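You operate a simulated robot arm through the tools that you are given. There is no shell and no other tool. Be economical: measure what you need, move in short steps, check, and stop when the job is done.

Carry out the task below with a simulated two-armed robot. There is one attempt and no reset: what you move stays moved.

TASK
Wipe the dust off the cling tester's plate, then clamp the yellow-clip strip and pull the slide.
Fine: the pointer ends in the green; use the green cloth and put it back; the strip stays clamped. What is to be rubbed or washed off counts as gone when no trace of it is left.

Only the result counts: the job must be done as asked and must still hold three seconds after the hand-in. Knocking over, shifting, dropping, spilling or breaking anything else fails it. Flat cloth is picked up by pressing the open fingertips on it (5 to 10 N) and closing them slowly along it; thin cloth reads only 2 to 8 mm in the jaws.

THE ROBOT
Two 7-joint arms with fingered hands on one trunk, on a base that drives. Base frame: it is fixed to the floor where the robot stands at the start and does not move with it; the origin is under the middle of the robot, x ahead of it, y to its left, z up; the surface under the hand at the start is at about z = 860. Lengths are in mm, angles in rad, forces in N, time in s.
The left shoulder is at the start at [59, 173, 1229], the right one opposite. With the tool pointing down near the work surface each hand reaches from about 100 to 760 mm from the robot's upright axis, wherever it stands, measured 20 degrees to its own side. Places, roughly: cling tester [400, 0, 1000]; dust on the tester plate [300, 0, 900]; plate of the cling tester [400, 0, 900]; pull slide [400, 0, 900]; tester clamp [600, 0, 900]. Payload 3.5 kg a hand.
The TCP of each hand is the grasp point between the finger pads, 30 mm short of the fingertips. In the tool frame z runs along the fingers and y along their closing line. Largest opening 104 mm; the body of the gripper starts 35 mm behind the TCP. The gripper is a hand of 3 fingers: y runs from the thumb to the fingers, the wrist lies at [-15, -104, -178] in the tool frame, and closing takes about 1.5 s.
Orientation is that of the tool frame in the base frame, as a unit quaternion [w, x, y, z]. With the fingers straight down and the wrist toward the robot, the tool's x, y and z point along [0, 1, 0], [1, 0, 0] and [0, 0, -1] of the base frame.

THE INTERFACE
- The arms move only by the tool move_arm. It takes "left_plan", "right_plan" or both (then of equal length, played together; a hand with none holds still); each is a list that holds one entry, the list of rows, each a list of 7 numbers: the shift along the base's x, y, z in mm, then the turn, a rotation vector about the base's x, y, z in rad, then the opening, from 0 (shut) to 1 (fully open). In form: [[[dx, dy, dz, wx, wy, wz, fingers], ...]]. A call has 1 to 10 rows; each row shifts and turns the commanded pose from where the row before left it. Each row takes 0.2 s and may step no farther than 50 mm and 0.15 rad from the row before; otherwise, or with a gripper value out of range, the whole call is refused. Where a pose cannot be reached the arm comes as near as it can. A force on the tool above 40 N (or 10 N above the force at the start of the call, whichever is more), or a blocked arm, ends the call early, and 0.2 s more pass. Each finger travels about 72 mm/s and halts on what it meets, pressing with about 25 N; the grip force reading is that of the motor and also rises with nothing between the fingers. The clock runs only during rows and for 0.2 s after the last one: add rows that do not move to give the fingers time. It gives the time, the measured TCP pose, the force on the tool (base axes), the opening and the grip force at its end, in the units of the frame above (readings bear some noise), with the torque about the TCP (base axes, N m) and any sound that the robot's microphone picked up, and new pictures: "pictures" is both (left out), scene, wrist or none (wrist: the cameras of the hands that moved).
- Cameras (640 x 400 px; columns grow to the right, rows downward): "scene" is now at [136.6, 4.6, 1383.5]; the picture's right is [0.06, -1.00, 0.00], its down [-0.75, -0.04, -0.66] and it looks along [0.66, 0.04, -0.75] (base axes); focal length 214 px, centre (320, 200). "left" rides on the left gripper at [-64, -94, -117] in its tool frame; the picture's right is [-0.72, -0.33, 0.61], its down [0.64, -0.65, 0.40] and it looks along [0.27, 0.68, 0.68] (tool axes); focal length 238 px, centre (320, 200). "right" rides on the right gripper at [64, -94, -117] in its tool frame; the picture's right is [-0.72, 0.33, -0.61], its down [-0.64, -0.65, 0.40] and it looks along [-0.27, 0.68, 0.68] (tool axes); focal length 238 px, centre (320, 200).
- slide_trunk(by): slides the trunk up (or, below 0, down) by that many mm; the arms and the scene camera ride with it, the base frame stays. It gives what a move gives, with no picture.
- roll_base(legs): drives the robot by 1 to 6 legs, each [ahead, left, turn to the left] in mm, mm and rad, along the robot's own axes; the way and the turn of a leg run together, so that a leg with both is an arc; at most 1500 mm and 3.142 rad a leg. The arms and the cameras ride along, it lands a little off, and it stops where it bumps. It gives what a move gives, and a new picture of the scene camera.
- set_grasp(shape, hand): the hand has 3 fingers and takes this shape, open, in about a second: jaw (thumb against the fingers, like two jaws); tri (thumb and two fingers); tip (a fingertip pinch); poke (one finger out to press); point (the index stretched); flat (the hand flat); cup (the hand cupped); fist (a fist). The gripper value then closes the fingers along that shape, each until it touches; the sizes above hold for jaw. It gives what a move gives, with no picture.
- turn_head(pan, tilt): turns the head with the scene camera to pan (to the left, within 1.501 rad either way) and tilt (down, from -0.506 to 1.204), counted from straight ahead of the robot. It gives what a move gives, and a new picture of the scene camera.
- measure_at(camera, pixels): for up to 12 pixels [column, row] of the newest picture of that camera ("zoom" is the newest enlarged one), the place [x, y, z] in the base frame of the surface seen there, good to about 3 mm. The clock stands still meanwhile.
- zoom(camera, box): a new picture of the part [left, top, right, bottom] of that camera's present view, enlarged. The clock stands still meanwhile.
- job_done(): hands the job in; it is judged then, once.

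Work in short steps. Measure before you move; look again where a grasp or a placing could have gone wrong, and mend it. You have 80 turns and 260 pictures in all, those below and enlarged ones among them. Open the grippers and draw the arms clear of the work before you hand the job in, unless the task says otherwise; then end with one line.

The tools are called after "Request:" by a JSON object that holds its "fn" and its "kwargs". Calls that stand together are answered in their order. move_arm: Moves the arms, as the interface text tells. Its arguments: {"type":"object","properties":{"left_plan":{"type":"array","items":{"type":"array","items":{"type":"array","items":{"type":"number"}}}},"right_plan":{"type":"array","items":{"type":"array","items":{"type":"array","items":{"type":"number"}}}},"pictures":{"type":"string","enum":["both","scene","wrist","none"]}},"required":[]} The other tools are called the same way: slide_trunk (by) slides the trunk up or down; set_grasp (shape, hand) gives the hand a shape; roll_base (legs) drives the base; turn_head (pan, tilt) turns the head that bears the scene camera; measure_at (camera, pixels) gives the place of the surface under pixels of a picture; zoom (camera, box) takes an enlarged picture of a part of a camera's view; job_done () hands the job in.

At the start:

```text
t: 0.0
left_position: [444.8, 226.5, 1206.4]
left_tool_rot: [0.0, 0.707, 0.707, 0.0]
left_wrist_force: [0.1, -0.4, 0.2]
left_ft_torque: [-0.04, -0.02, 0.02]
left_finger_gap: 103.7
left_finger_force: 0.1
left_shape: jaw
right_position: [546.2, -120.8, 1152.7]
right_tool_rot: [0.0, 0.707, 0.708, 0.001]
right_wrist_force: [0.8, -1.2, -0.5]
right_ft_torque: [-0.02, 0.01, 0.04]
right_finger_gap: 103.4
right_finger_force: 0.0
right_shape: jaw
trunk travel left (down, up): [-325.0, 429.0]
robot x, y, heading: [-1.8, 6.1, 0.003]
head pan, tilt: [0.059, 0.848]
```

scene: 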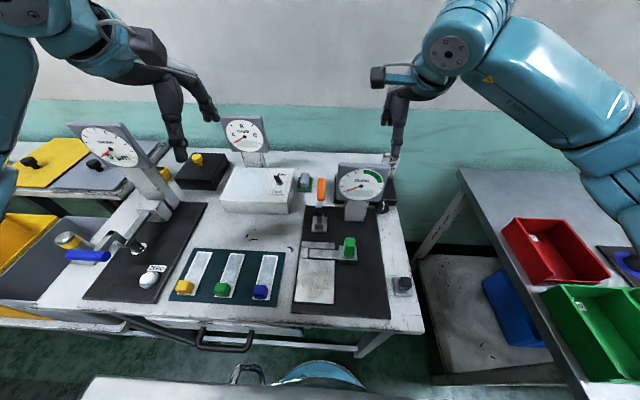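
right: 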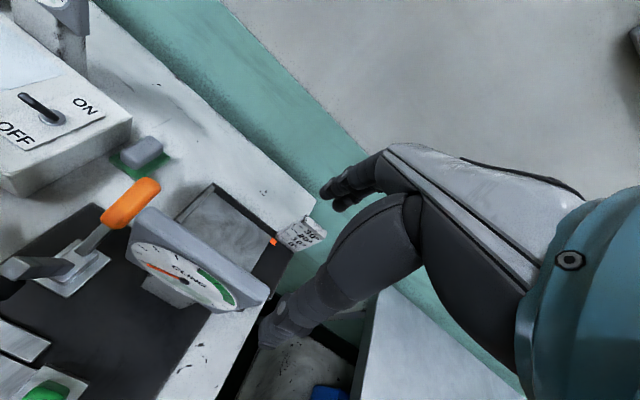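
left: 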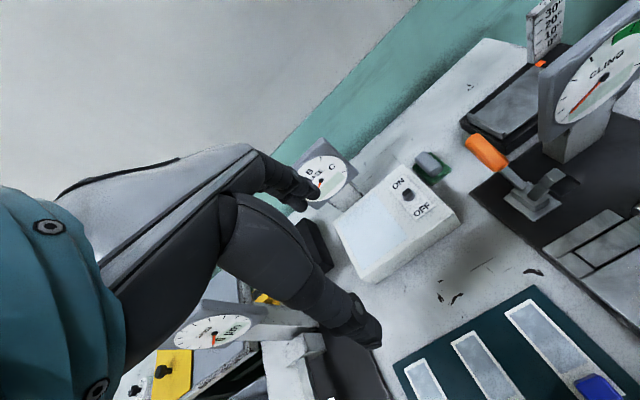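

The cling tester is at about (340,250) in the scene picture; I zoom in on it and on the strips and cloth.

Request:
{"fn": "zoom", "kwargs": {"camera": "scene", "box": [270, 150, 430, 330]}}

Request:
{"fn": "zoom", "kwargs": {"camera": "scene", "box": [60, 200, 300, 350]}}

Request:
{"fn": "zoom", "kwargs": {"camera": "right", "box": [0, 100, 330, 400]}}

```text
2.22 times, centred on (350, 240) of scene
```

zoom: 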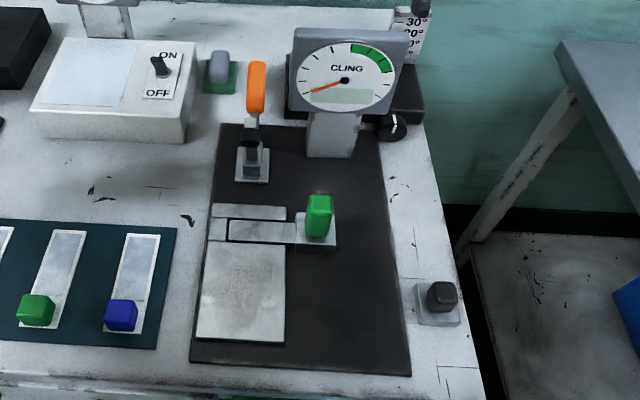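

```text
2.67 times, centred on (180, 275) of scene
```

zoom: 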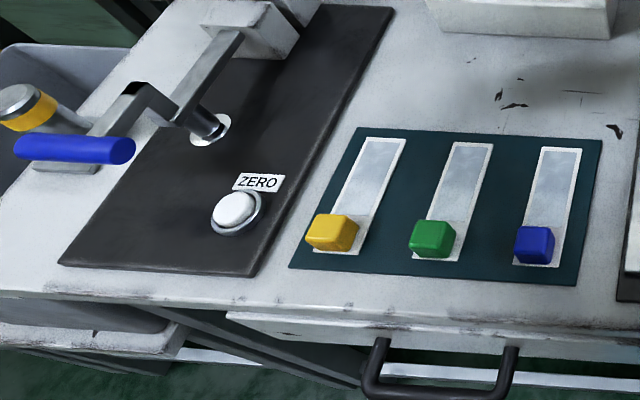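

```text
1.33 times, centred on (165, 250) of right
```

zoom: 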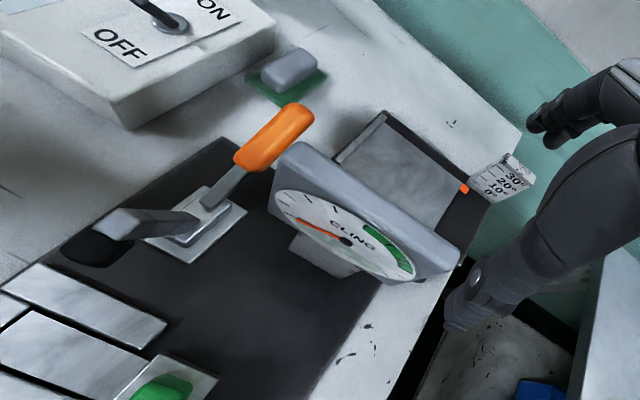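

I measure the key points in the scene: plate corners, slide, clamp, strips, cloth pad and gauge.

Request:
{"fn": "measure_at", "kwargs": {"camera": "scene", "pixels": [[300, 258], [333, 262], [297, 300], [333, 304], [349, 243], [349, 260], [319, 219], [321, 186], [305, 176], [304, 187], [310, 247], [404, 283]]}}

Request:
{"fn": "measure_at", "kwargs": {"camera": "scene", "pixels": [[185, 286], [188, 295], [205, 253], [195, 275], [222, 289], [260, 290], [320, 253], [302, 252], [345, 255], [342, 300], [320, 243], [385, 206]]}}

Request:
{"fn": "turn_head", "kwargs": {"pan": 0.0, "tilt": 1.0}}

```text
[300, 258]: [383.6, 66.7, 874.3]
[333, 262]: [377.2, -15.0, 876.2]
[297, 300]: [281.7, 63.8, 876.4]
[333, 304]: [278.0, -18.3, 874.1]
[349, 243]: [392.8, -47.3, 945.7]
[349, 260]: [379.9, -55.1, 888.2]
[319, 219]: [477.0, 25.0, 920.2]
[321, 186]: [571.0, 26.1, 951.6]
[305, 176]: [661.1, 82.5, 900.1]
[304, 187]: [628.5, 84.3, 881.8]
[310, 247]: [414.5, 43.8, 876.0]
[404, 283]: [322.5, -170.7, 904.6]
```

```text
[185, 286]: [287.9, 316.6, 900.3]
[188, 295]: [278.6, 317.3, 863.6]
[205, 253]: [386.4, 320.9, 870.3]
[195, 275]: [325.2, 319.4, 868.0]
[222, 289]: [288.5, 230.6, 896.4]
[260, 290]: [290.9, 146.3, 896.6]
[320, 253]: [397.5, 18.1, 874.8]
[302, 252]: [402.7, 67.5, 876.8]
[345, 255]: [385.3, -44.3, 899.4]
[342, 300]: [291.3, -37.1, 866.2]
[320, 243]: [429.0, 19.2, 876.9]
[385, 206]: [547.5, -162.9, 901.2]
```

```text
t: 0.7
left_position: [444.0, 225.4, 1205.6]
left_tool_rot: [0.001, 0.707, 0.707, 0.0]
left_wrist_force: [0.9, -0.1, 0.6]
left_ft_torque: [0.02, 0.01, 0.02]
left_finger_gap: 103.7
left_finger_force: 0.1
left_shape: jaw
right_position: [546.7, -120.6, 1152.3]
right_tool_rot: [-0.001, 0.707, 0.707, -0.001]
right_wrist_force: [0.1, 0.0, 0.1]
right_ft_torque: [-0.03, -0.04, 0.01]
right_finger_gap: 103.6
right_finger_force: 0.0
right_shape: jaw
trunk travel left (down, up): [-325.0, 429.0]
robot x, y, heading: [0.4, 1.6, 0.0]
head pan, tilt: [0.0, 1.0]
```

scene: 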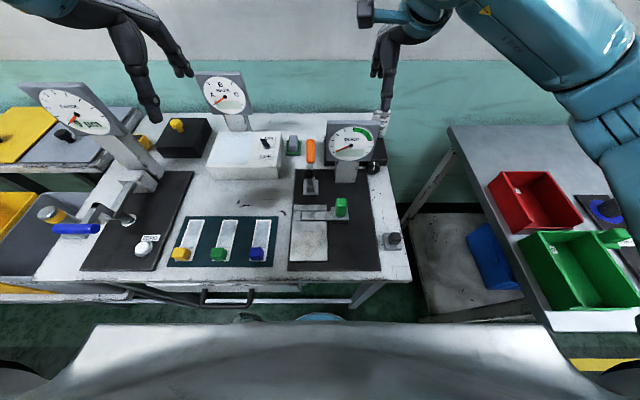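

I bring the right hand back over the plate to get a closer wrist view of slide, plate and clamp.

Request:
{"fn": "move_arm", "kwargs": {"right_plan": [[[-34, 26, -18, 0, 0, 0, 1], [-34, 26, -18, 0, 0, 0, 1], [-34, 26, -18, 0, 0, 0, 1], [-34, 26, -18, 0, 0, 0, 1], [-34, 26, -18, 0, 0, 0, 1], [0, 0, 0, 0, 0, 0, 1]]]}}

```text
t: 2.1
left_position: [444.6, 225.9, 1206.6]
left_tool_rot: [0.001, 0.707, 0.707, 0.0]
left_wrist_force: [-0.2, 0.2, -0.7]
left_ft_torque: [0.03, -0.02, -0.01]
left_finger_gap: 103.6
left_finger_force: 0.0
left_shape: jaw
right_position: [376.2, 10.6, 1061.1]
right_tool_rot: [0.0, 0.707, 0.707, -0.001]
right_wrist_force: [-1.1, -0.2, 0.0]
right_ft_torque: [0.0, -0.03, -0.04]
right_finger_gap: 103.9
right_finger_force: 0.1
right_shape: jaw
trunk travel left (down, up): [-325.0, 429.0]
robot x, y, heading: [-0.4, 1.5, -0.001]
head pan, tilt: [0.0, 1.0]
```

scene: 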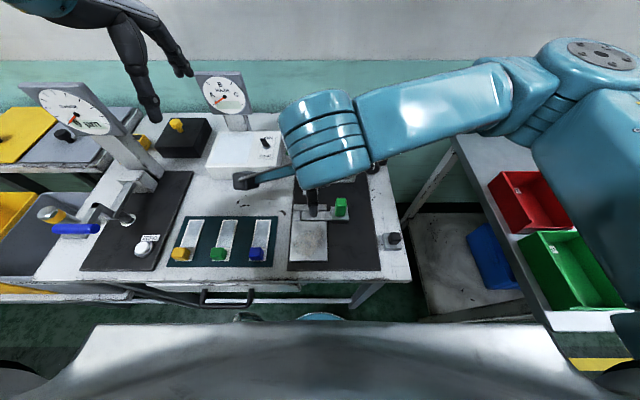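
right: 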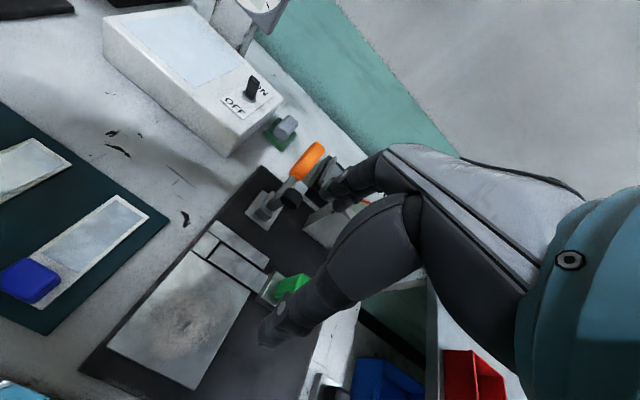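

Request:
{"fn": "zoom", "kwargs": {"camera": "right", "box": [80, 110, 340, 390]}}

Request:
{"fn": "zoom", "kwargs": {"camera": "right", "box": [200, 90, 360, 310]}}

Request:
{"fn": "measure_at", "kwargs": {"camera": "right", "pixels": [[286, 126], [277, 136], [293, 120], [283, 132], [271, 146], [262, 206], [265, 193], [292, 195], [310, 160], [180, 322], [188, 250], [215, 222]]}}

```text
1.43 times, centred on (210, 250) of right
```

zoom: 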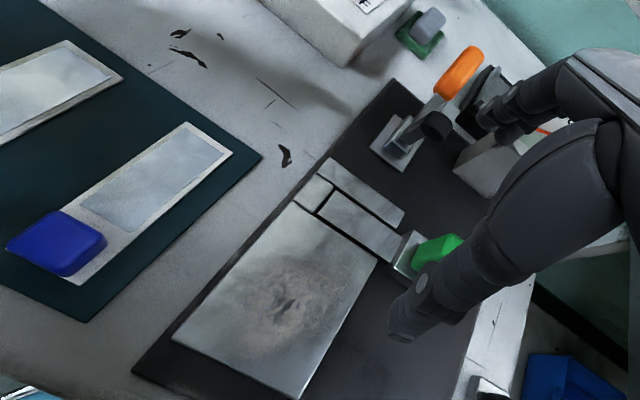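

```text
1.82 times, centred on (280, 200) of right
```

zoom: 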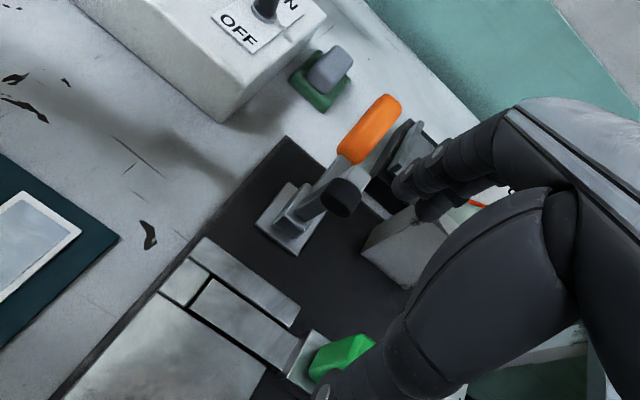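

```text
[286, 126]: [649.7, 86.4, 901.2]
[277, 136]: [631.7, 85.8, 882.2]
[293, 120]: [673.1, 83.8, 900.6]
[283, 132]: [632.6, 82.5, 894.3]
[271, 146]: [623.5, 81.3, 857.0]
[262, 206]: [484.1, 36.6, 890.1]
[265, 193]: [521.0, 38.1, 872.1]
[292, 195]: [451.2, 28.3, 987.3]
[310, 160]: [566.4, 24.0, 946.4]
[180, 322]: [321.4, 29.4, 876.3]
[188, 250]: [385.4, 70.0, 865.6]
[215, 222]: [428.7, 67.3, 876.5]
```

I pull the right hand aside to the right and raise it, then zoom tightly with the scene camera on the clamp, which I need to understand.

Request:
{"fn": "move_arm", "kwargs": {"right_plan": [[[-10, -45, 10, 0, 0, 0, 1], [-10, -45, 10, 0, 0, 0, 1], [-10, -45, 10, 0, 0, 0, 1], [-10, -45, 10, 0, 0, 0, 1], [-10, -45, 10, 0, 0, 0, 1]]], "pictures": "none"}}

Request:
{"fn": "zoom", "kwargs": {"camera": "scene", "box": [280, 130, 370, 220]}}

Request:
{"fn": "zoom", "kwargs": {"camera": "scene", "box": [280, 190, 370, 275]}}

```text
t: 3.3
left_position: [445.3, 224.4, 1205.9]
left_tool_rot: [0.001, 0.707, 0.707, 0.0]
left_wrist_force: [0.3, -0.1, 0.5]
left_ft_torque: [0.03, 0.0, 0.01]
left_finger_gap: 103.8
left_finger_force: 0.1
left_shape: jaw
right_position: [382.4, -197.0, 1129.5]
right_tool_rot: [-0.001, 0.706, 0.708, -0.001]
right_wrist_force: [0.3, -0.2, -0.4]
right_ft_torque: [0.0, 0.02, -0.03]
right_finger_gap: 103.5
right_finger_force: 0.1
right_shape: jaw
right hand out of reach, approached as far as the arm can: row 3, 4, 5
trunk travel left (down, up): [-325.0, 429.0]
robot x, y, heading: [2.0, 0.2, -0.005]
head pan, tilt: [0.0, 1.0]
```

```text
4.44 times, centred on (325, 175) of scene
```

zoom: 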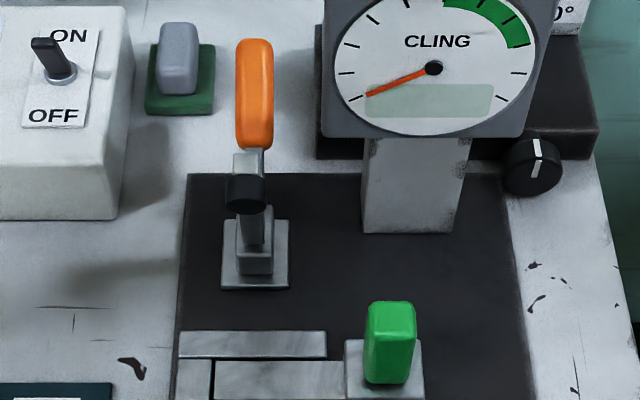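

```text
4.71 times, centred on (325, 232) of scene
```

zoom: 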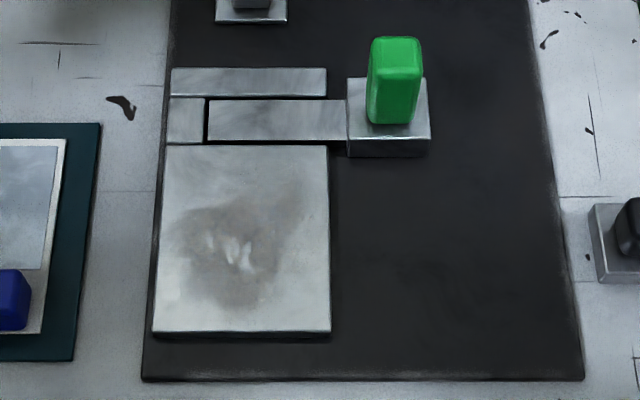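

Zoom shows the slide between plate and rear bar, and the toggle clamp standing open. I measure the edges in this enlarged picture.

Request:
{"fn": "measure_at", "kwargs": {"camera": "zoom", "pixels": [[175, 75], [320, 75], [320, 90], [215, 110], [340, 130], [185, 135], [172, 152], [322, 152], [326, 325], [158, 325], [360, 90], [420, 130]]}}

Request:
{"fn": "measure_at", "kwargs": {"camera": "zoom", "pixels": [[395, 50], [395, 80], [375, 115], [418, 50], [240, 250], [290, 180], [200, 220], [360, 145], [63, 142], [10, 270], [42, 335], [180, 120]]}}

Request:
{"fn": "zoom", "kwargs": {"camera": "scene", "box": [160, 205, 290, 275]}}

```text
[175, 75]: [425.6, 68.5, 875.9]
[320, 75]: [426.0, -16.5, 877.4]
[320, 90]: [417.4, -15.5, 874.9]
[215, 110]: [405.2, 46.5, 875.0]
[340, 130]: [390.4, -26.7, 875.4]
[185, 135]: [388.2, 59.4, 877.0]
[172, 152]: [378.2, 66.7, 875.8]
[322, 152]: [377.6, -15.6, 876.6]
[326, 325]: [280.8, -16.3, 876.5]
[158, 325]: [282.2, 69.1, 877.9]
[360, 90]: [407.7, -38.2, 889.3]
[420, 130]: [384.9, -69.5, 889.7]
```

```text
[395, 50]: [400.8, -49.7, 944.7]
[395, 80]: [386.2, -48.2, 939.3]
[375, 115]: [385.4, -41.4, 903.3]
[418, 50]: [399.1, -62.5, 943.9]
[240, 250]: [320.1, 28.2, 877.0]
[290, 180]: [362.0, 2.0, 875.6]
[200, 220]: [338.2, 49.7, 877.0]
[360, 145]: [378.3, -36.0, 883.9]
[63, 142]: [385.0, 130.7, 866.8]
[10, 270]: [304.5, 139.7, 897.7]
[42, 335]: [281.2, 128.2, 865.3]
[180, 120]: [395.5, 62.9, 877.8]
```

```text
4.92 times, centred on (225, 240) of scene
```

zoom: 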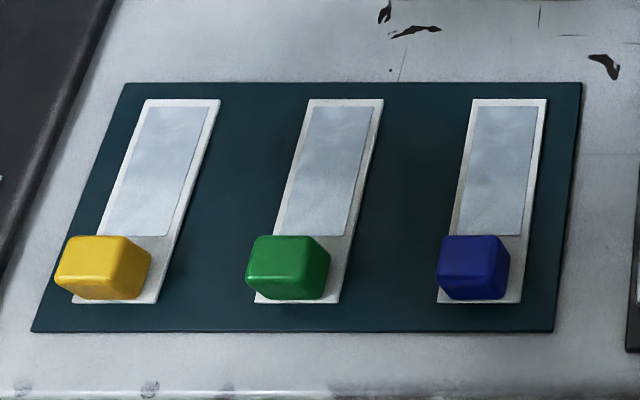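

I measure the yellow strip, and then the clamp's parts in a tight zoom.

Request:
{"fn": "measure_at", "kwargs": {"camera": "zoom", "pixels": [[148, 103], [215, 103], [154, 297], [78, 299], [160, 170], [95, 245], [65, 255], [125, 245], [60, 285], [115, 285], [145, 262], [190, 190]]}}

Request:
{"fn": "zoom", "kwargs": {"camera": "scene", "box": [295, 135, 331, 205]}}

```text
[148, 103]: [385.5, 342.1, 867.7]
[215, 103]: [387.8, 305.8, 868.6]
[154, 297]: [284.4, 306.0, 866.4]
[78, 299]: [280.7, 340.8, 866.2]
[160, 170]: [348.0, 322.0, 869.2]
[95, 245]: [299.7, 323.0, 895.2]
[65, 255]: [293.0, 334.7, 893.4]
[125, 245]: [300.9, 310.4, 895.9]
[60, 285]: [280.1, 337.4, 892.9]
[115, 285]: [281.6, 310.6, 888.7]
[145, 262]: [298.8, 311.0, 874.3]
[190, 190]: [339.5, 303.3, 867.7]
```

```text
5.71 times, centred on (313, 170) of scene
```

zoom: 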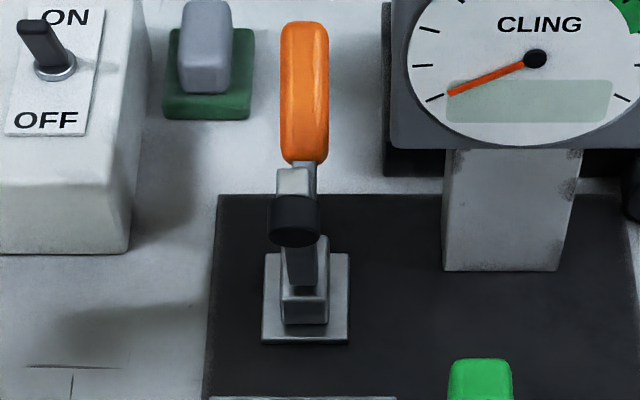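

Request:
{"fn": "measure_at", "kwargs": {"camera": "zoom", "pixels": [[295, 180], [275, 215], [315, 215], [295, 238], [302, 265], [305, 305], [270, 335], [342, 335], [305, 155], [305, 100], [305, 30], [305, 60]]}}

Request:
{"fn": "measure_at", "kwargs": {"camera": "zoom", "pixels": [[205, 20], [205, 60], [192, 85], [222, 85], [172, 115], [245, 115], [172, 40], [185, 10], [225, 10], [346, 258], [285, 100], [324, 100]]}}

```text
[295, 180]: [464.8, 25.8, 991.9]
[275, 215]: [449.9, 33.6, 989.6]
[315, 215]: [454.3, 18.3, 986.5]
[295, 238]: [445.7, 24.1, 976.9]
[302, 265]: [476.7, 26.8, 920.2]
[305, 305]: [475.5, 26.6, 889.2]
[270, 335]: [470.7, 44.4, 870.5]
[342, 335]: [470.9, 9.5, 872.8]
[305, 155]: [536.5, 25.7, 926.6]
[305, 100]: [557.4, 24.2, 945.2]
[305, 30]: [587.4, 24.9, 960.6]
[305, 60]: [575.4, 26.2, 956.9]
```

```text
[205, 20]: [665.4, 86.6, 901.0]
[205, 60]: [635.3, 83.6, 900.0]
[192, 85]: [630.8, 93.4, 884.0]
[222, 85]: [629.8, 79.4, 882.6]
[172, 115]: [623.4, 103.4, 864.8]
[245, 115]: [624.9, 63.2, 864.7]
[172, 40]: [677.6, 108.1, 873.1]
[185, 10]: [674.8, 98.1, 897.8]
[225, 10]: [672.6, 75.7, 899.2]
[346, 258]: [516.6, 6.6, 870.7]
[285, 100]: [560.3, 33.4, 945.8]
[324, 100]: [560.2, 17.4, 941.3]
```

The cloth pad (green base with grey handle, x 630–675, y 76–98, handle top z 900) is within left reach. I move the left hand above it and look.

Request:
{"fn": "move_arm", "kwargs": {"left_plan": [[[29.7, -19.7, -29, 0, 0, 0, 1], [29.7, -19.7, -29, 0, 0, 0, 1], [29.7, -19.7, -29, 0, 0, 0, 1], [29.7, -19.7, -29, 0, 0, 0, 1], [29.7, -19.7, -29, 0, 0, 0, 1], [29.7, -19.7, -29, 0, 0, 0, 1], [29.7, -19.7, -29, 0, 0, 0, 1], [0, 0, 0, 0, 0, 0, 1]]]}}

```text
t: 5.1
left_position: [653.7, 88.9, 1002.4]
left_tool_rot: [0.0, 0.708, 0.706, 0.0]
left_wrist_force: [0.6, 0.0, -0.1]
left_ft_torque: [0.0, -0.01, 0.04]
left_finger_gap: 103.9
left_finger_force: 0.0
left_shape: jaw
right_position: [382.9, -194.1, 1130.0]
right_tool_rot: [-0.001, 0.707, 0.707, 0.0]
right_wrist_force: [-0.1, 0.0, 0.9]
right_ft_torque: [0.01, 0.0, 0.0]
right_finger_gap: 103.7
right_finger_force: 0.0
right_shape: jaw
trunk travel left (down, up): [-325.0, 429.0]
robot x, y, heading: [2.1, -0.1, -0.001]
head pan, tilt: [0.0, 1.0]
```

scene: 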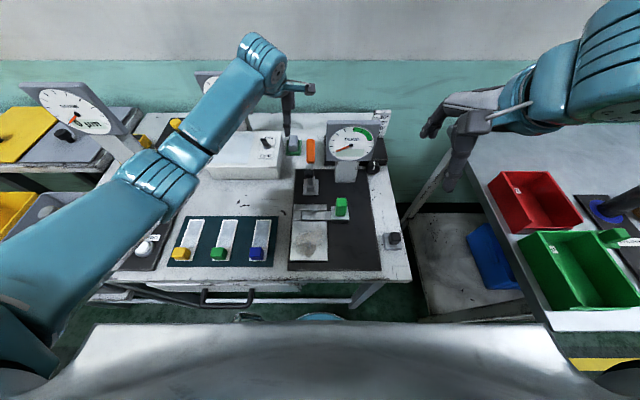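
left: 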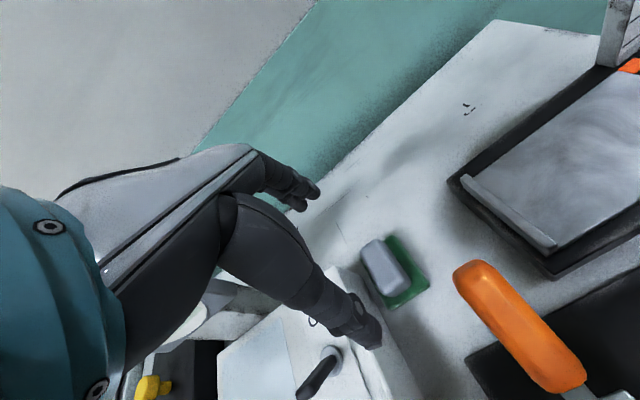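

The left view shows the pad at (393,272) and the switch box beside it; I measure both for clearance.

Request:
{"fn": "measure_at", "kwargs": {"camera": "left", "pixels": [[371, 250], [395, 265], [384, 290], [405, 285], [420, 278], [392, 305], [388, 240], [350, 290], [370, 330], [340, 275], [330, 360], [400, 380]]}}

Request:
{"fn": "zoom", "kwargs": {"camera": "left", "box": [280, 180, 480, 400]}}

```text
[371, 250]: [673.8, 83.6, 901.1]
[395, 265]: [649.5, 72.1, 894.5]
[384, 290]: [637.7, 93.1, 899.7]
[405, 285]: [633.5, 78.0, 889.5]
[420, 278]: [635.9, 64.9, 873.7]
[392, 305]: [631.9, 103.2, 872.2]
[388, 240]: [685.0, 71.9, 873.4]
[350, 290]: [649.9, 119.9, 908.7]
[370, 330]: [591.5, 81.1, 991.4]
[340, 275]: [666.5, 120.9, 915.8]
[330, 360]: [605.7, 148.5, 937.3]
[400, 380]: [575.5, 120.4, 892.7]
```

```text
1.82 times, centred on (380, 290) of left
```

zoom: 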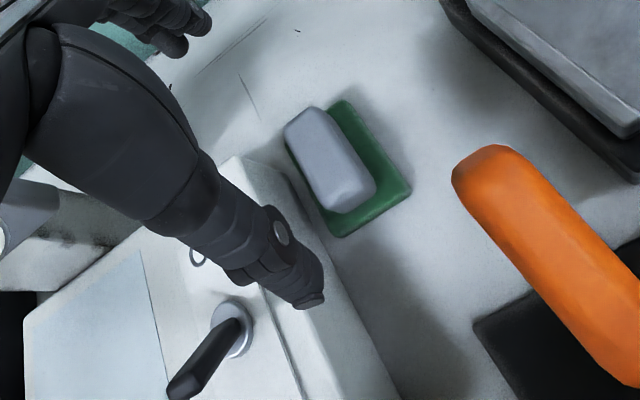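

Handle centre is (654,85), box side at y=120. I lower to TCP z≈907, keeping the fingers open.

Request:
{"fn": "move_arm", "kwargs": {"left_plan": [[[0, -4, -25, 0, 0, 0, 1], [0, 0, -25, 0, 0, 0, 1], [0, 0, -25, 0, 0, 0, 1], [0, 0, -20, 0, 0, 0, 1], [0, 0, 0, 0, 0, 0, 1]]], "pictures": "wrist"}}

```text
t: 6.3
left_position: [652.0, 83.5, 907.5]
left_tool_rot: [-0.001, 0.707, 0.707, 0.001]
left_wrist_force: [0.5, 0.6, 0.2]
left_ft_torque: [-0.02, 0.0, 0.02]
left_finger_gap: 103.8
left_finger_force: 0.1
left_shape: jaw
right_position: [383.2, -194.6, 1130.3]
right_tool_rot: [-0.001, 0.707, 0.708, -0.001]
right_wrist_force: [-0.2, 0.5, -0.1]
right_ft_torque: [0.01, 0.05, 0.02]
right_finger_gap: 104.1
right_finger_force: 0.2
right_shape: jaw
trunk travel left (down, up): [-325.0, 429.0]
robot x, y, heading: [-4.2, -0.9, 0.003]
head pan, tilt: [0.0, 1.0]
```

left: 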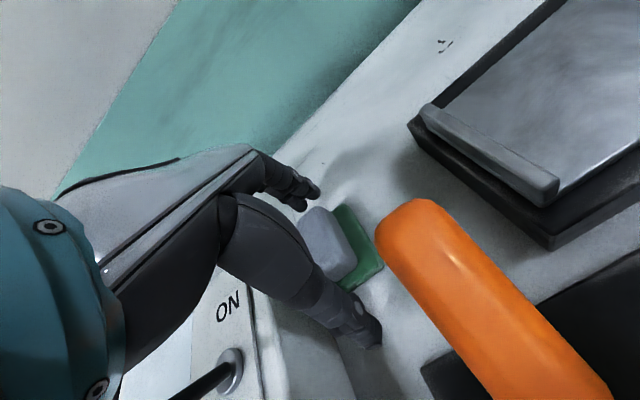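

The hand straddles the handle along x. I close the fingers.

Request:
{"fn": "move_arm", "kwargs": {"left_plan": [[[0, 0, 0, 0, 0, 0, 0.6], [0, 0, 0, 0, 0, 0, 0.4], [0, 0, 0, 0, 0, 0, 0.2], [0, 0, 0, 0, 0, 0, 0.1], [0, 0, 0, 0, 0, 0, 0.1], [0, 0, 0, 0, 0, 0, 0.1]]], "pictures": "wrist"}}

```text
t: 7.7
left_position: [652.3, 85.1, 908.1]
left_tool_rot: [0.0, 0.707, 0.707, 0.0]
left_wrist_force: [0.5, -0.3, -0.8]
left_ft_torque: [-0.03, 0.01, -0.06]
left_finger_gap: 48.8
left_finger_force: 24.4
left_shape: jaw
right_position: [383.5, -194.4, 1130.1]
right_tool_rot: [-0.001, 0.707, 0.707, -0.001]
right_wrist_force: [0.8, -0.6, -0.1]
right_ft_torque: [0.0, 0.02, 0.0]
right_finger_gap: 103.5
right_finger_force: 0.0
right_shape: jaw
trunk travel left (down, up): [-325.0, 429.0]
robot x, y, heading: [-2.4, -0.9, -0.0]
head pan, tilt: [0.0, 1.0]
```

left: 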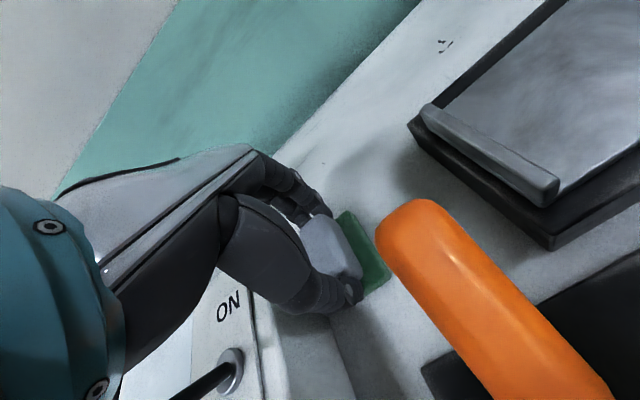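

Gripped at 48.8 mm. I lift and check that the pad came along.

Request:
{"fn": "move_arm", "kwargs": {"left_plan": [[[0, 0, 20, 0, 0, 0, 0.1], [0, 0, 40, 0, 0, 0, 0.1], [0, 0, 45, 0, 0, 0, 0.1], [0, 0, 45, 0, 0, 0, 0.1], [-40, 0, 22, 0, 0, 0, 0.1], [-48, 0, 0, 0, 0, 0, 0.1], [-48, 0, 0, 0, 0, 0, 0.1], [-48, -5, 0, 0, 0, 0, 0.1], [0, 0, 0, 0, 0, 0, 0.1]]]}}

```text
t: 9.7
left_position: [470.7, 79.7, 1079.9]
left_tool_rot: [-0.001, 0.707, 0.707, -0.001]
left_wrist_force: [-0.5, 0.8, 0.1]
left_ft_torque: [-0.01, -0.04, 0.0]
left_finger_gap: 48.6
left_finger_force: 24.6
left_shape: jaw
right_position: [383.2, -194.4, 1128.6]
right_tool_rot: [-0.001, 0.707, 0.707, -0.001]
right_wrist_force: [-0.7, 0.4, 0.1]
right_ft_torque: [-0.01, 0.0, 0.02]
right_finger_gap: 104.0
right_finger_force: 0.0
right_shape: jaw
trunk travel left (down, up): [-325.0, 429.0]
robot x, y, heading: [2.0, 0.3, -0.002]
head pan, tilt: [0.0, 1.0]
```

scene: 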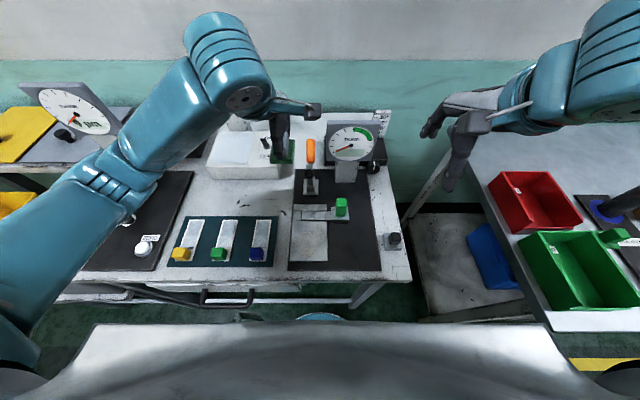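
left: 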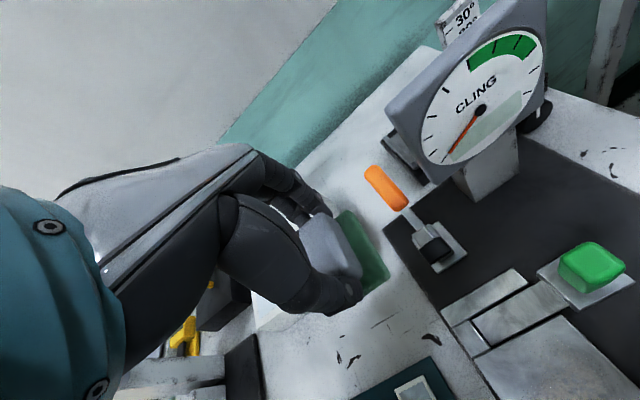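

Pad is held. I bring it above the plate, to ~12 mm above contact (expected TCP z≈923).

Request:
{"fn": "move_arm", "kwargs": {"left_plan": [[[-42, -12, 0, 0, 0, 0, 0.1], [-42, -12, 0, 0, 0, 0, 0.1], [-42, -12, 0, 0, 0, 0, 0.1], [0, 0, -45, 0, 0, 0, 0.1], [0, 0, -45, 0, 0, 0, 0.1], [0, 0, -45, 0, 0, 0, 0.1], [0, 0, -10, 0, 0, 0, 0.1], [0, 0, 0, 0, 0, 0, 0.1]]], "pictures": "both"}}

```text
t: 11.5
left_position: [345.3, 42.1, 933.8]
left_tool_rot: [0.0, 0.707, 0.707, 0.0]
left_wrist_force: [-0.1, 0.2, -0.2]
left_ft_torque: [0.0, -0.03, -0.03]
left_finger_gap: 48.6
left_finger_force: 25.0
left_shape: jaw
right_position: [382.1, -194.7, 1130.3]
right_tool_rot: [-0.001, 0.707, 0.707, -0.001]
right_wrist_force: [0.5, -0.1, 0.2]
right_ft_torque: [0.0, -0.01, -0.03]
right_finger_gap: 103.7
right_finger_force: 0.2
right_shape: jaw
trunk travel left (down, up): [-325.0, 429.0]
robot x, y, heading: [-0.9, 1.0, -0.003]
head pan, tilt: [0.0, 1.0]
```

scene: 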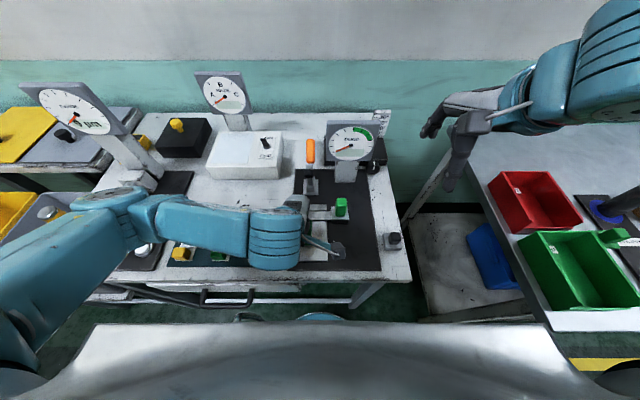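
left: 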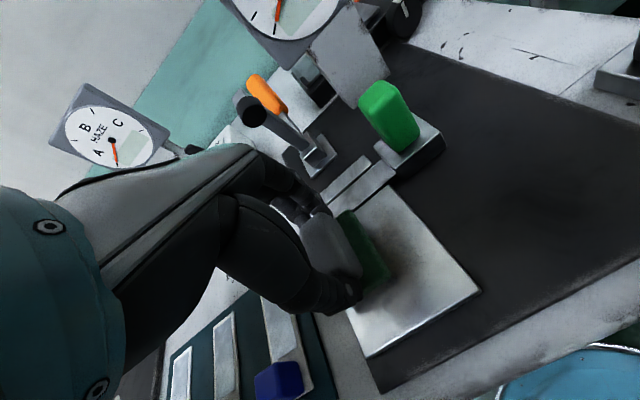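

I lower in small steps to find contact force.

Request:
{"fn": "move_arm", "kwargs": {"left_plan": [[[0, 0, -6, 0, 0, 0, 0.1], [0, 0, -3, 0, 0, 0, 0.1], [0, 0, -2, 0, 0, 0, 0.1], [0, 0, 0, 0, 0, 0, 0.1]]], "pictures": "none"}}

```text
t: 12.5
left_position: [343.8, 42.8, 924.1]
left_tool_rot: [0.0, 0.707, 0.707, -0.001]
left_wrist_force: [0.6, -0.2, -1.8]
left_ft_torque: [0.0, -0.02, 0.04]
left_finger_gap: 48.5
left_finger_force: 25.7
left_shape: jaw
right_position: [383.7, -195.9, 1129.6]
right_tool_rot: [-0.002, 0.708, 0.707, -0.002]
right_wrist_force: [0.0, -0.5, 1.3]
right_ft_torque: [-0.02, -0.02, -0.01]
right_finger_gap: 103.8
right_finger_force: 0.0
right_shape: jaw
trunk travel left (down, up): [-325.0, 429.0]
robot x, y, heading: [1.6, -1.4, -0.003]
head pan, tilt: [0.0, 1.0]
```

Request:
{"fn": "move_arm", "kwargs": {"left_plan": [[[0, 0, -2, 0, 0, 0, 0.1], [0, 0, -1, 0, 0, 0, 0.1], [0, 0, 0, 0, 0, 0, 0.1]]], "pictures": "wrist"}}

```text
t: 13.3
left_position: [343.8, 42.2, 921.6]
left_tool_rot: [0.001, 0.707, 0.707, 0.001]
left_wrist_force: [0.8, -0.1, 14.3]
left_ft_torque: [-0.01, 0.04, 0.0]
left_finger_gap: 48.7
left_finger_force: 24.8
left_shape: jaw
right_position: [382.0, -194.3, 1130.0]
right_tool_rot: [0.0, 0.707, 0.708, 0.0]
right_wrist_force: [-1.5, 0.5, 0.4]
right_ft_torque: [0.0, -0.03, -0.02]
right_finger_gap: 103.8
right_finger_force: 0.1
right_shape: jaw
trunk travel left (down, up): [-325.0, 429.0]
robot x, y, heading: [0.5, 1.1, 0.005]
head pan, tilt: [0.0, 1.0]
```

left: 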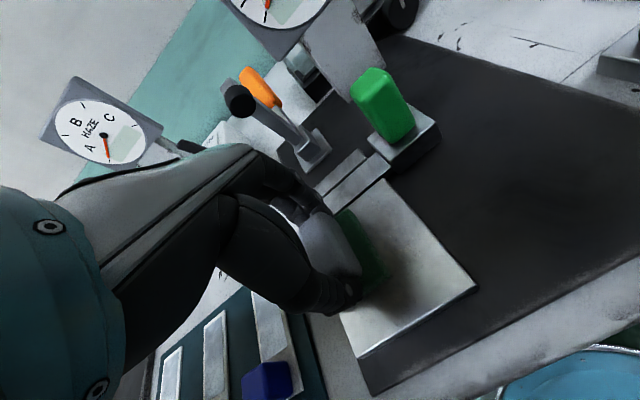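

Contact at ~14 N. I lighten slightly and rub a raster over the plate.

Request:
{"fn": "move_arm", "kwargs": {"left_plan": [[[0, 3, 0.4, 0, 0, 0, 0.1], [-16, 0, 0, 0, 0, 0, 0.1], [-16, 0, 0, 0, 0, 0, 0.1], [0, -14, 0, 0, 0, 0, 0.1], [16, 0, 0, 0, 0, 0, 0.1], [16, 0, 0, 0, 0, 0, 0.1], [0, -14, 0, 0, 0, 0, 0.1], [-16, 0, 0, 0, 0, 0, 0.1], [-16, 0, 0, 0, 0, 0, 0.1], [0, -14, 0, 0, 0, 0, 0.1]]], "pictures": "none"}}

Request:
{"fn": "move_arm", "kwargs": {"left_plan": [[[16, 0, 0, 0, 0, 0, 0.1], [16, 0, 0, 0, 0, 0, 0.1], [0, 14, 0, 0, 0, 0, 0.1], [-16, 0, 0, 0, 0, 0, 0.1], [-16, 0, 0, 0, 0, 0, 0.1], [0, 14, 0, 0, 0, 0, 0.1], [16, 0, 0, 0, 0, 0, 0.1], [16, 0, 0, 0, 0, 0, 0.1], [0, 14, 0, 0, 0, 0, 0.1], [0, 0, 0, 0, 0, 0, 0.1]]], "pictures": "wrist"}}

```text
t: 15.5
left_position: [331.0, 18.3, 922.3]
left_tool_rot: [0.001, 0.686, 0.728, 0.009]
left_wrist_force: [-0.1, 2.2, 2.7]
left_ft_torque: [0.03, 0.15, 0.01]
left_finger_gap: 48.7
left_finger_force: 25.1
left_shape: jaw
right_position: [383.1, -194.1, 1129.6]
right_tool_rot: [-0.001, 0.707, 0.707, 0.0]
right_wrist_force: [-0.9, 0.5, -0.8]
right_ft_torque: [-0.02, 0.0, -0.02]
right_finger_gap: 103.8
right_finger_force: 0.1
right_shape: jaw
trunk travel left (down, up): [-325.0, 429.0]
robot x, y, heading: [-1.3, 1.8, 0.0]
head pan, tilt: [0.0, 1.0]
```

```text
t: 17.7
left_position: [342.0, 45.9, 922.2]
left_tool_rot: [-0.001, 0.708, 0.707, -0.001]
left_wrist_force: [-1.6, -2.4, 6.3]
left_ft_torque: [-0.06, 0.05, -0.01]
left_finger_gap: 49.0
left_finger_force: 25.1
left_shape: jaw
right_position: [382.8, -195.6, 1129.2]
right_tool_rot: [-0.001, 0.708, 0.706, -0.001]
right_wrist_force: [0.6, -0.5, -0.3]
right_ft_torque: [-0.02, -0.05, 0.0]
right_finger_gap: 103.7
right_finger_force: 0.2
right_shape: jaw
trunk travel left (down, up): [-325.0, 429.0]
robot x, y, heading: [1.6, 0.6, 0.0]
head pan, tilt: [0.0, 1.0]
```

left: 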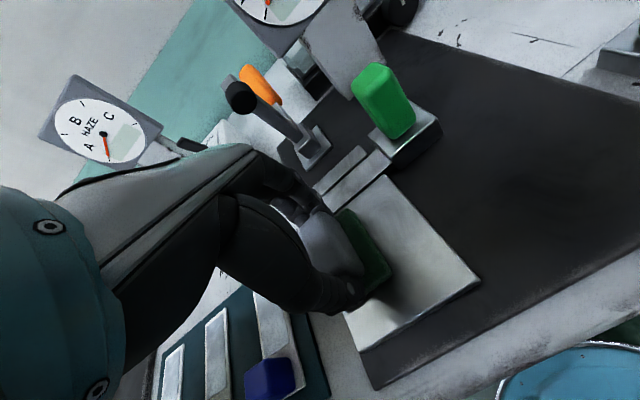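

The arm did not quite reach the near-right corner (331,18 instead of 314,3). I lift, draw aside and inspect the plate.

Request:
{"fn": "move_arm", "kwargs": {"left_plan": [[[0, 0, 40, 0, 0, 0, 0.1], [0, 0, 45, 0, 0, 0, 0.1], [20, 45, 0, 0, 0, 0, 0.1], [20, 45, 0, 0, 0, 0, 0.1], [20, 45, 0, 0, 0, 0, 0.1], [20, 40, 0, 0, 0, 0, 0.1]]], "pictures": "none"}}

Request:
{"fn": "zoom", "kwargs": {"camera": "scene", "box": [280, 190, 370, 275]}}

```text
t: 19.1
left_position: [423.8, 221.9, 1006.3]
left_tool_rot: [0.001, 0.708, 0.706, 0.001]
left_wrist_force: [0.7, 0.1, -1.1]
left_ft_torque: [-0.02, 0.0, 0.0]
left_finger_gap: 48.9
left_finger_force: 25.1
left_shape: jaw
right_position: [383.5, -194.6, 1129.6]
right_tool_rot: [-0.001, 0.708, 0.707, -0.002]
right_wrist_force: [-0.1, 0.3, 0.4]
right_ft_torque: [0.0, 0.01, 0.01]
right_finger_gap: 103.8
right_finger_force: 0.0
right_shape: jaw
trunk travel left (down, up): [-325.0, 429.0]
robot x, y, heading: [-1.3, -2.1, -0.001]
head pan, tilt: [0.0, 1.0]
```

```text
4.71 times, centred on (325, 232) of scene
```

zoom: 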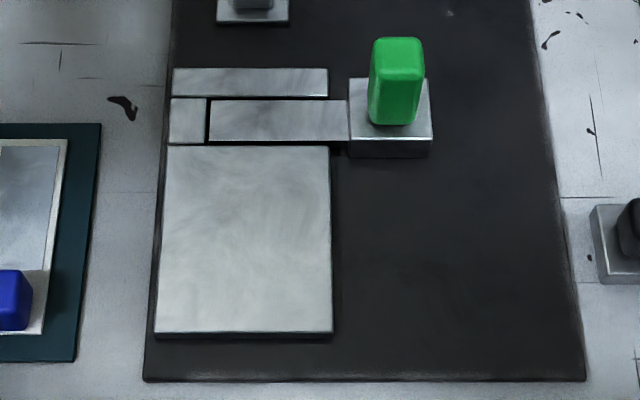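

The dust spot is gone; I zoom tighter to check for traces.

Request:
{"fn": "zoom", "kwargs": {"camera": "scene", "box": [298, 218, 332, 264]}}

```text
8.70 times, centred on (315, 241) of scene
```

zoom: 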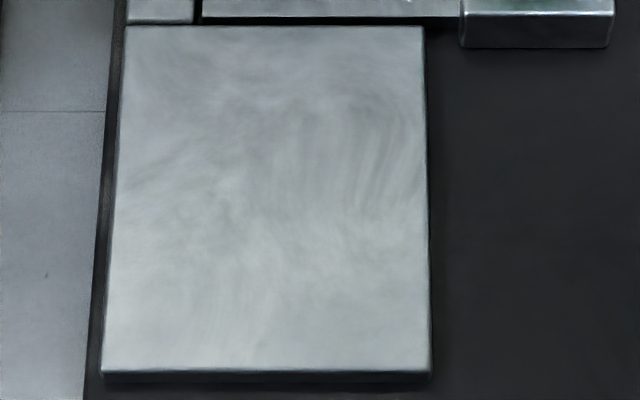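

Faint streaks remain at right/top (350,150 in zoom), maybe only metal grain; I rub a second time with more strokes there, to compare.

Request:
{"fn": "move_arm", "kwargs": {"left_plan": [[[-20, -45, 0, 0, 0, 0, 0.1], [-20, -45, 0, 0, 0, 0, 0.1], [-20, -45, 0, 0, 0, 0, 0.1], [-18, -40, 0, 0, 0, 0, 0.1], [0, -20, -40, 0, 0, 0, 0.1], [0, 0, -40, 0, 0, 0, 0.1], [0, 0, -4.5, 0, 0, 0, 0.1], [0, 0, 0, 0, 0, 0, 0.1]]], "pictures": "none"}}

```text
t: 20.9
left_position: [345.4, 26.2, 921.9]
left_tool_rot: [0.001, 0.706, 0.708, -0.001]
left_wrist_force: [-1.5, 0.2, 6.2]
left_ft_torque: [0.02, 0.0, 0.02]
left_finger_gap: 48.8
left_finger_force: 24.7
left_shape: jaw
right_position: [383.1, -194.0, 1129.8]
right_tool_rot: [-0.001, 0.707, 0.707, -0.001]
right_wrist_force: [0.5, 0.0, 0.1]
right_ft_torque: [-0.01, 0.04, -0.03]
right_finger_gap: 104.0
right_finger_force: 0.1
right_shape: jaw
trunk travel left (down, up): [-325.0, 429.0]
robot x, y, heading: [4.4, -0.1, -0.002]
head pan, tilt: [0.0, 1.0]
```

Request:
{"fn": "move_arm", "kwargs": {"left_plan": [[[0, -11, -0.4, 0, 0, 0, 0.1], [0, -11, 0, 0, 0, 0, 0.1], [-12, 0, 0, 0, 0, 0, 0.1], [12, 10, 0, 0, 0, 0, 0.1], [-14, 0, 0, 0, 0, 0, 0.1], [-14, 0, 0, 0, 0, 0, 0.1], [14, 10, 0, 0, 0, 0, 0.1], [14, 0, 0, 0, 0, 0, 0.1], [0, -14, 0, 0, 0, 0, 0.1], [0, 0, 0, 0, 0, 0, 0.1]]], "pictures": "none"}}

Request:
{"fn": "move_arm", "kwargs": {"left_plan": [[[-14, 10, 0, 0, 0, 0, 0.1], [-14, 10, 0, 0, 0, 0, 0.1], [14, 14, 0, 0, 0, 0, 0.1], [14, 0, 0, 0, 0, 0, 0.1], [-14, 0, 0, 0, 0, 0, 0.1], [-14, 0, 0, 0, 0, 0, 0.1], [0, -14, 0, 0, 0, 0, 0.1], [14, 0, 0, 0, 0, 0, 0.1], [14, 0, 0, 0, 0, 0, 0.1], [0, 0, 0, 0, 0, 0, 0.1]]], "pictures": "none"}}

Request:
{"fn": "move_arm", "kwargs": {"left_plan": [[[0, 0, 40, 0, 0, 0, 0.1], [0, 0, 45, 0, 0, 0, 0.1], [20, 45, 0, 0, 0, 0, 0.1], [20, 45, 0, 0, 0, 0, 0.1], [20, 45, 0, 0, 0, 0, 0.1], [20, 40, 0, 0, 0, 0, 0.1]]], "pictures": "none"}}

Request:
{"fn": "zoom", "kwargs": {"camera": "scene", "box": [298, 218, 332, 264]}}

```text
t: 23.1
left_position: [345.5, 10.1, 920.8]
left_tool_rot: [0.0, 0.707, 0.707, 0.0]
left_wrist_force: [-1.1, 2.5, 5.5]
left_ft_torque: [0.08, -0.01, 0.01]
left_finger_gap: 48.7
left_finger_force: 24.9
left_shape: jaw
right_position: [383.1, -195.3, 1128.6]
right_tool_rot: [0.0, 0.706, 0.708, -0.001]
right_wrist_force: [-0.8, 0.4, 0.0]
right_ft_torque: [0.0, -0.02, 0.0]
right_finger_gap: 103.8
right_finger_force: 0.0
right_shape: jaw
trunk travel left (down, up): [-325.0, 429.0]
robot x, y, heading: [-0.4, -0.2, -0.006]
head pan, tilt: [0.0, 1.0]
```

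```text
t: 25.3
left_position: [344.8, 29.5, 921.7]
left_tool_rot: [0.0, 0.708, 0.707, 0.0]
left_wrist_force: [-0.9, 0.5, 1.0]
left_ft_torque: [0.02, -0.02, -0.02]
left_finger_gap: 49.0
left_finger_force: 25.3
left_shape: jaw
right_position: [382.4, -195.0, 1128.9]
right_tool_rot: [-0.001, 0.707, 0.707, -0.001]
right_wrist_force: [0.4, 0.4, -0.2]
right_ft_torque: [0.0, 0.0, 0.01]
right_finger_gap: 103.6
right_finger_force: 0.1
right_shape: jaw
trunk travel left (down, up): [-325.0, 429.0]
robot x, y, heading: [-2.9, 0.2, 0.005]
head pan, tilt: [0.0, 1.0]
```

```text
t: 26.7
left_position: [425.6, 206.1, 1006.0]
left_tool_rot: [0.0, 0.708, 0.706, 0.0]
left_wrist_force: [-0.6, 0.0, -0.7]
left_ft_torque: [0.01, -0.02, 0.02]
left_finger_gap: 48.8
left_finger_force: 24.6
left_shape: jaw
right_position: [382.4, -194.9, 1129.7]
right_tool_rot: [-0.002, 0.707, 0.707, -0.001]
right_wrist_force: [-0.4, 0.5, -0.9]
right_ft_torque: [-0.01, -0.02, -0.03]
right_finger_gap: 103.8
right_finger_force: 0.0
right_shape: jaw
trunk travel left (down, up): [-325.0, 429.0]
robot x, y, heading: [-0.5, -2.6, 0.002]
head pan, tilt: [0.0, 1.0]
```

```text
8.70 times, centred on (315, 241) of scene
```

zoom: 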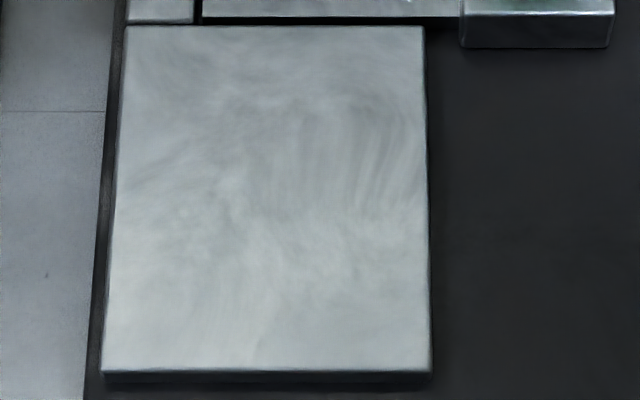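

Unchanged streaks, so it's the metal's grain; plate is clean. I carry the pad back over its place at (652,84).

Request:
{"fn": "move_arm", "kwargs": {"left_plan": [[[0, 0, 40, 0, 0, 0, 0.1], [37.7, -20.2, 0, 0, 0, 0, 0.1], [37.7, -20.2, 0, 0, 0, 0, 0.1], [37.7, -20.2, 0, 0, 0, 0, 0.1], [37.7, -20.2, 0, 0, 0, 0, 0.1], [37.7, -20.2, 0, 0, 0, 0, 0.1], [37.7, -20.2, 0, 0, 0, 0, 0.1], [0, 0, -45, 0, 0, 0, 0.1], [0, 0, -45, 0, 0, 0, 0.1], [0, 0, 0, 0, 0, 0, 0.1]]], "pictures": "wrist"}}

```text
t: 28.9
left_position: [652.1, 84.0, 958.5]
left_tool_rot: [0.001, 0.708, 0.707, 0.0]
left_wrist_force: [0.8, 0.0, 0.4]
left_ft_torque: [0.03, 0.0, 0.0]
left_finger_gap: 49.0
left_finger_force: 25.5
left_shape: jaw
right_position: [383.2, -193.8, 1128.9]
right_tool_rot: [-0.001, 0.708, 0.707, -0.001]
right_wrist_force: [0.1, 0.3, 0.3]
right_ft_torque: [0.02, 0.01, -0.02]
right_finger_gap: 103.6
right_finger_force: 0.0
right_shape: jaw
trunk travel left (down, up): [-325.0, 429.0]
robot x, y, heading: [-0.4, 2.0, 0.003]
head pan, tilt: [0.0, 1.0]
```

left: 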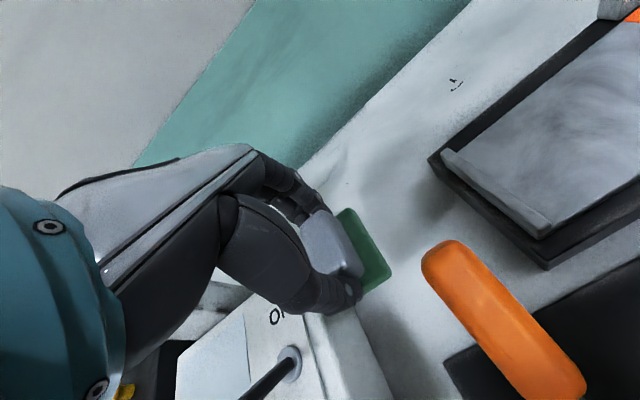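

Above the place; I lower 51 mm to the table and read the force.

Request:
{"fn": "move_arm", "kwargs": {"left_plan": [[[0, 0, -30, 0, 0, 0, 0.1], [0, 0, -14, 0, 0, 0, 0.1], [0, 0, -4, 0, 0, 0, 0.1], [0, 0, -2.5, 0, 0, 0, 0.1], [0, 0, 0, 0, 0, 0, 0.1]]], "pictures": "none"}}

```text
t: 30.1
left_position: [651.9, 82.9, 905.1]
left_tool_rot: [0.0, 0.707, 0.707, 0.0]
left_wrist_force: [0.7, 0.5, -0.8]
left_ft_torque: [-0.01, 0.02, 0.01]
left_finger_gap: 48.8
left_finger_force: 25.5
left_shape: jaw
right_position: [382.7, -195.1, 1129.6]
right_tool_rot: [0.0, 0.707, 0.707, -0.001]
right_wrist_force: [0.6, -0.2, 0.6]
right_ft_torque: [-0.05, -0.01, -0.01]
right_finger_gap: 103.6
right_finger_force: 0.1
right_shape: jaw
trunk travel left (down, up): [-325.0, 429.0]
robot x, y, heading: [0.1, 1.0, -0.001]
head pan, tilt: [0.0, 1.0]
```

No force yet at 905; I lower 1 mm at a time.

Request:
{"fn": "move_arm", "kwargs": {"left_plan": [[[0, 0, -1, 0, 0, 0, 0.1], [0, 0, -1, 0, 0, 0, 0.1], [0, 0, 0, 0, 0, 0, 0.1]]], "pictures": "wrist"}}

```text
t: 30.9
left_position: [651.2, 84.2, 904.7]
left_tool_rot: [0.002, 0.707, 0.707, 0.0]
left_wrist_force: [0.6, 0.9, 7.9]
left_ft_torque: [0.02, -0.04, 0.03]
left_finger_gap: 49.0
left_finger_force: 25.3
left_shape: jaw
right_position: [382.1, -195.1, 1128.6]
right_tool_rot: [0.0, 0.707, 0.707, 0.0]
right_wrist_force: [0.3, 1.1, -1.1]
right_ft_torque: [0.0, 0.01, -0.02]
right_finger_gap: 103.8
right_finger_force: 0.0
right_shape: jaw
trunk travel left (down, up): [-325.0, 429.0]
robot x, y, heading: [2.3, 1.6, -0.005]
head pan, tilt: [0.0, 1.0]
```

left: 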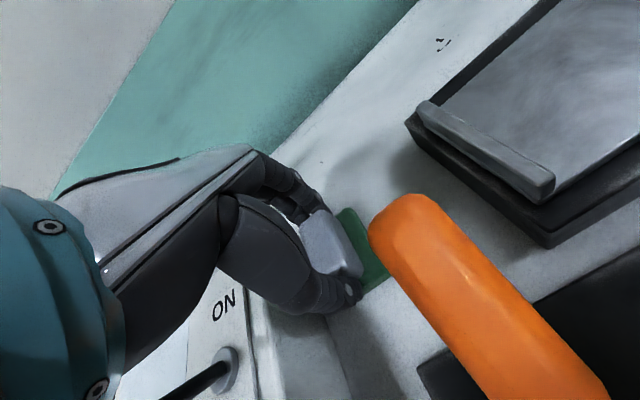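

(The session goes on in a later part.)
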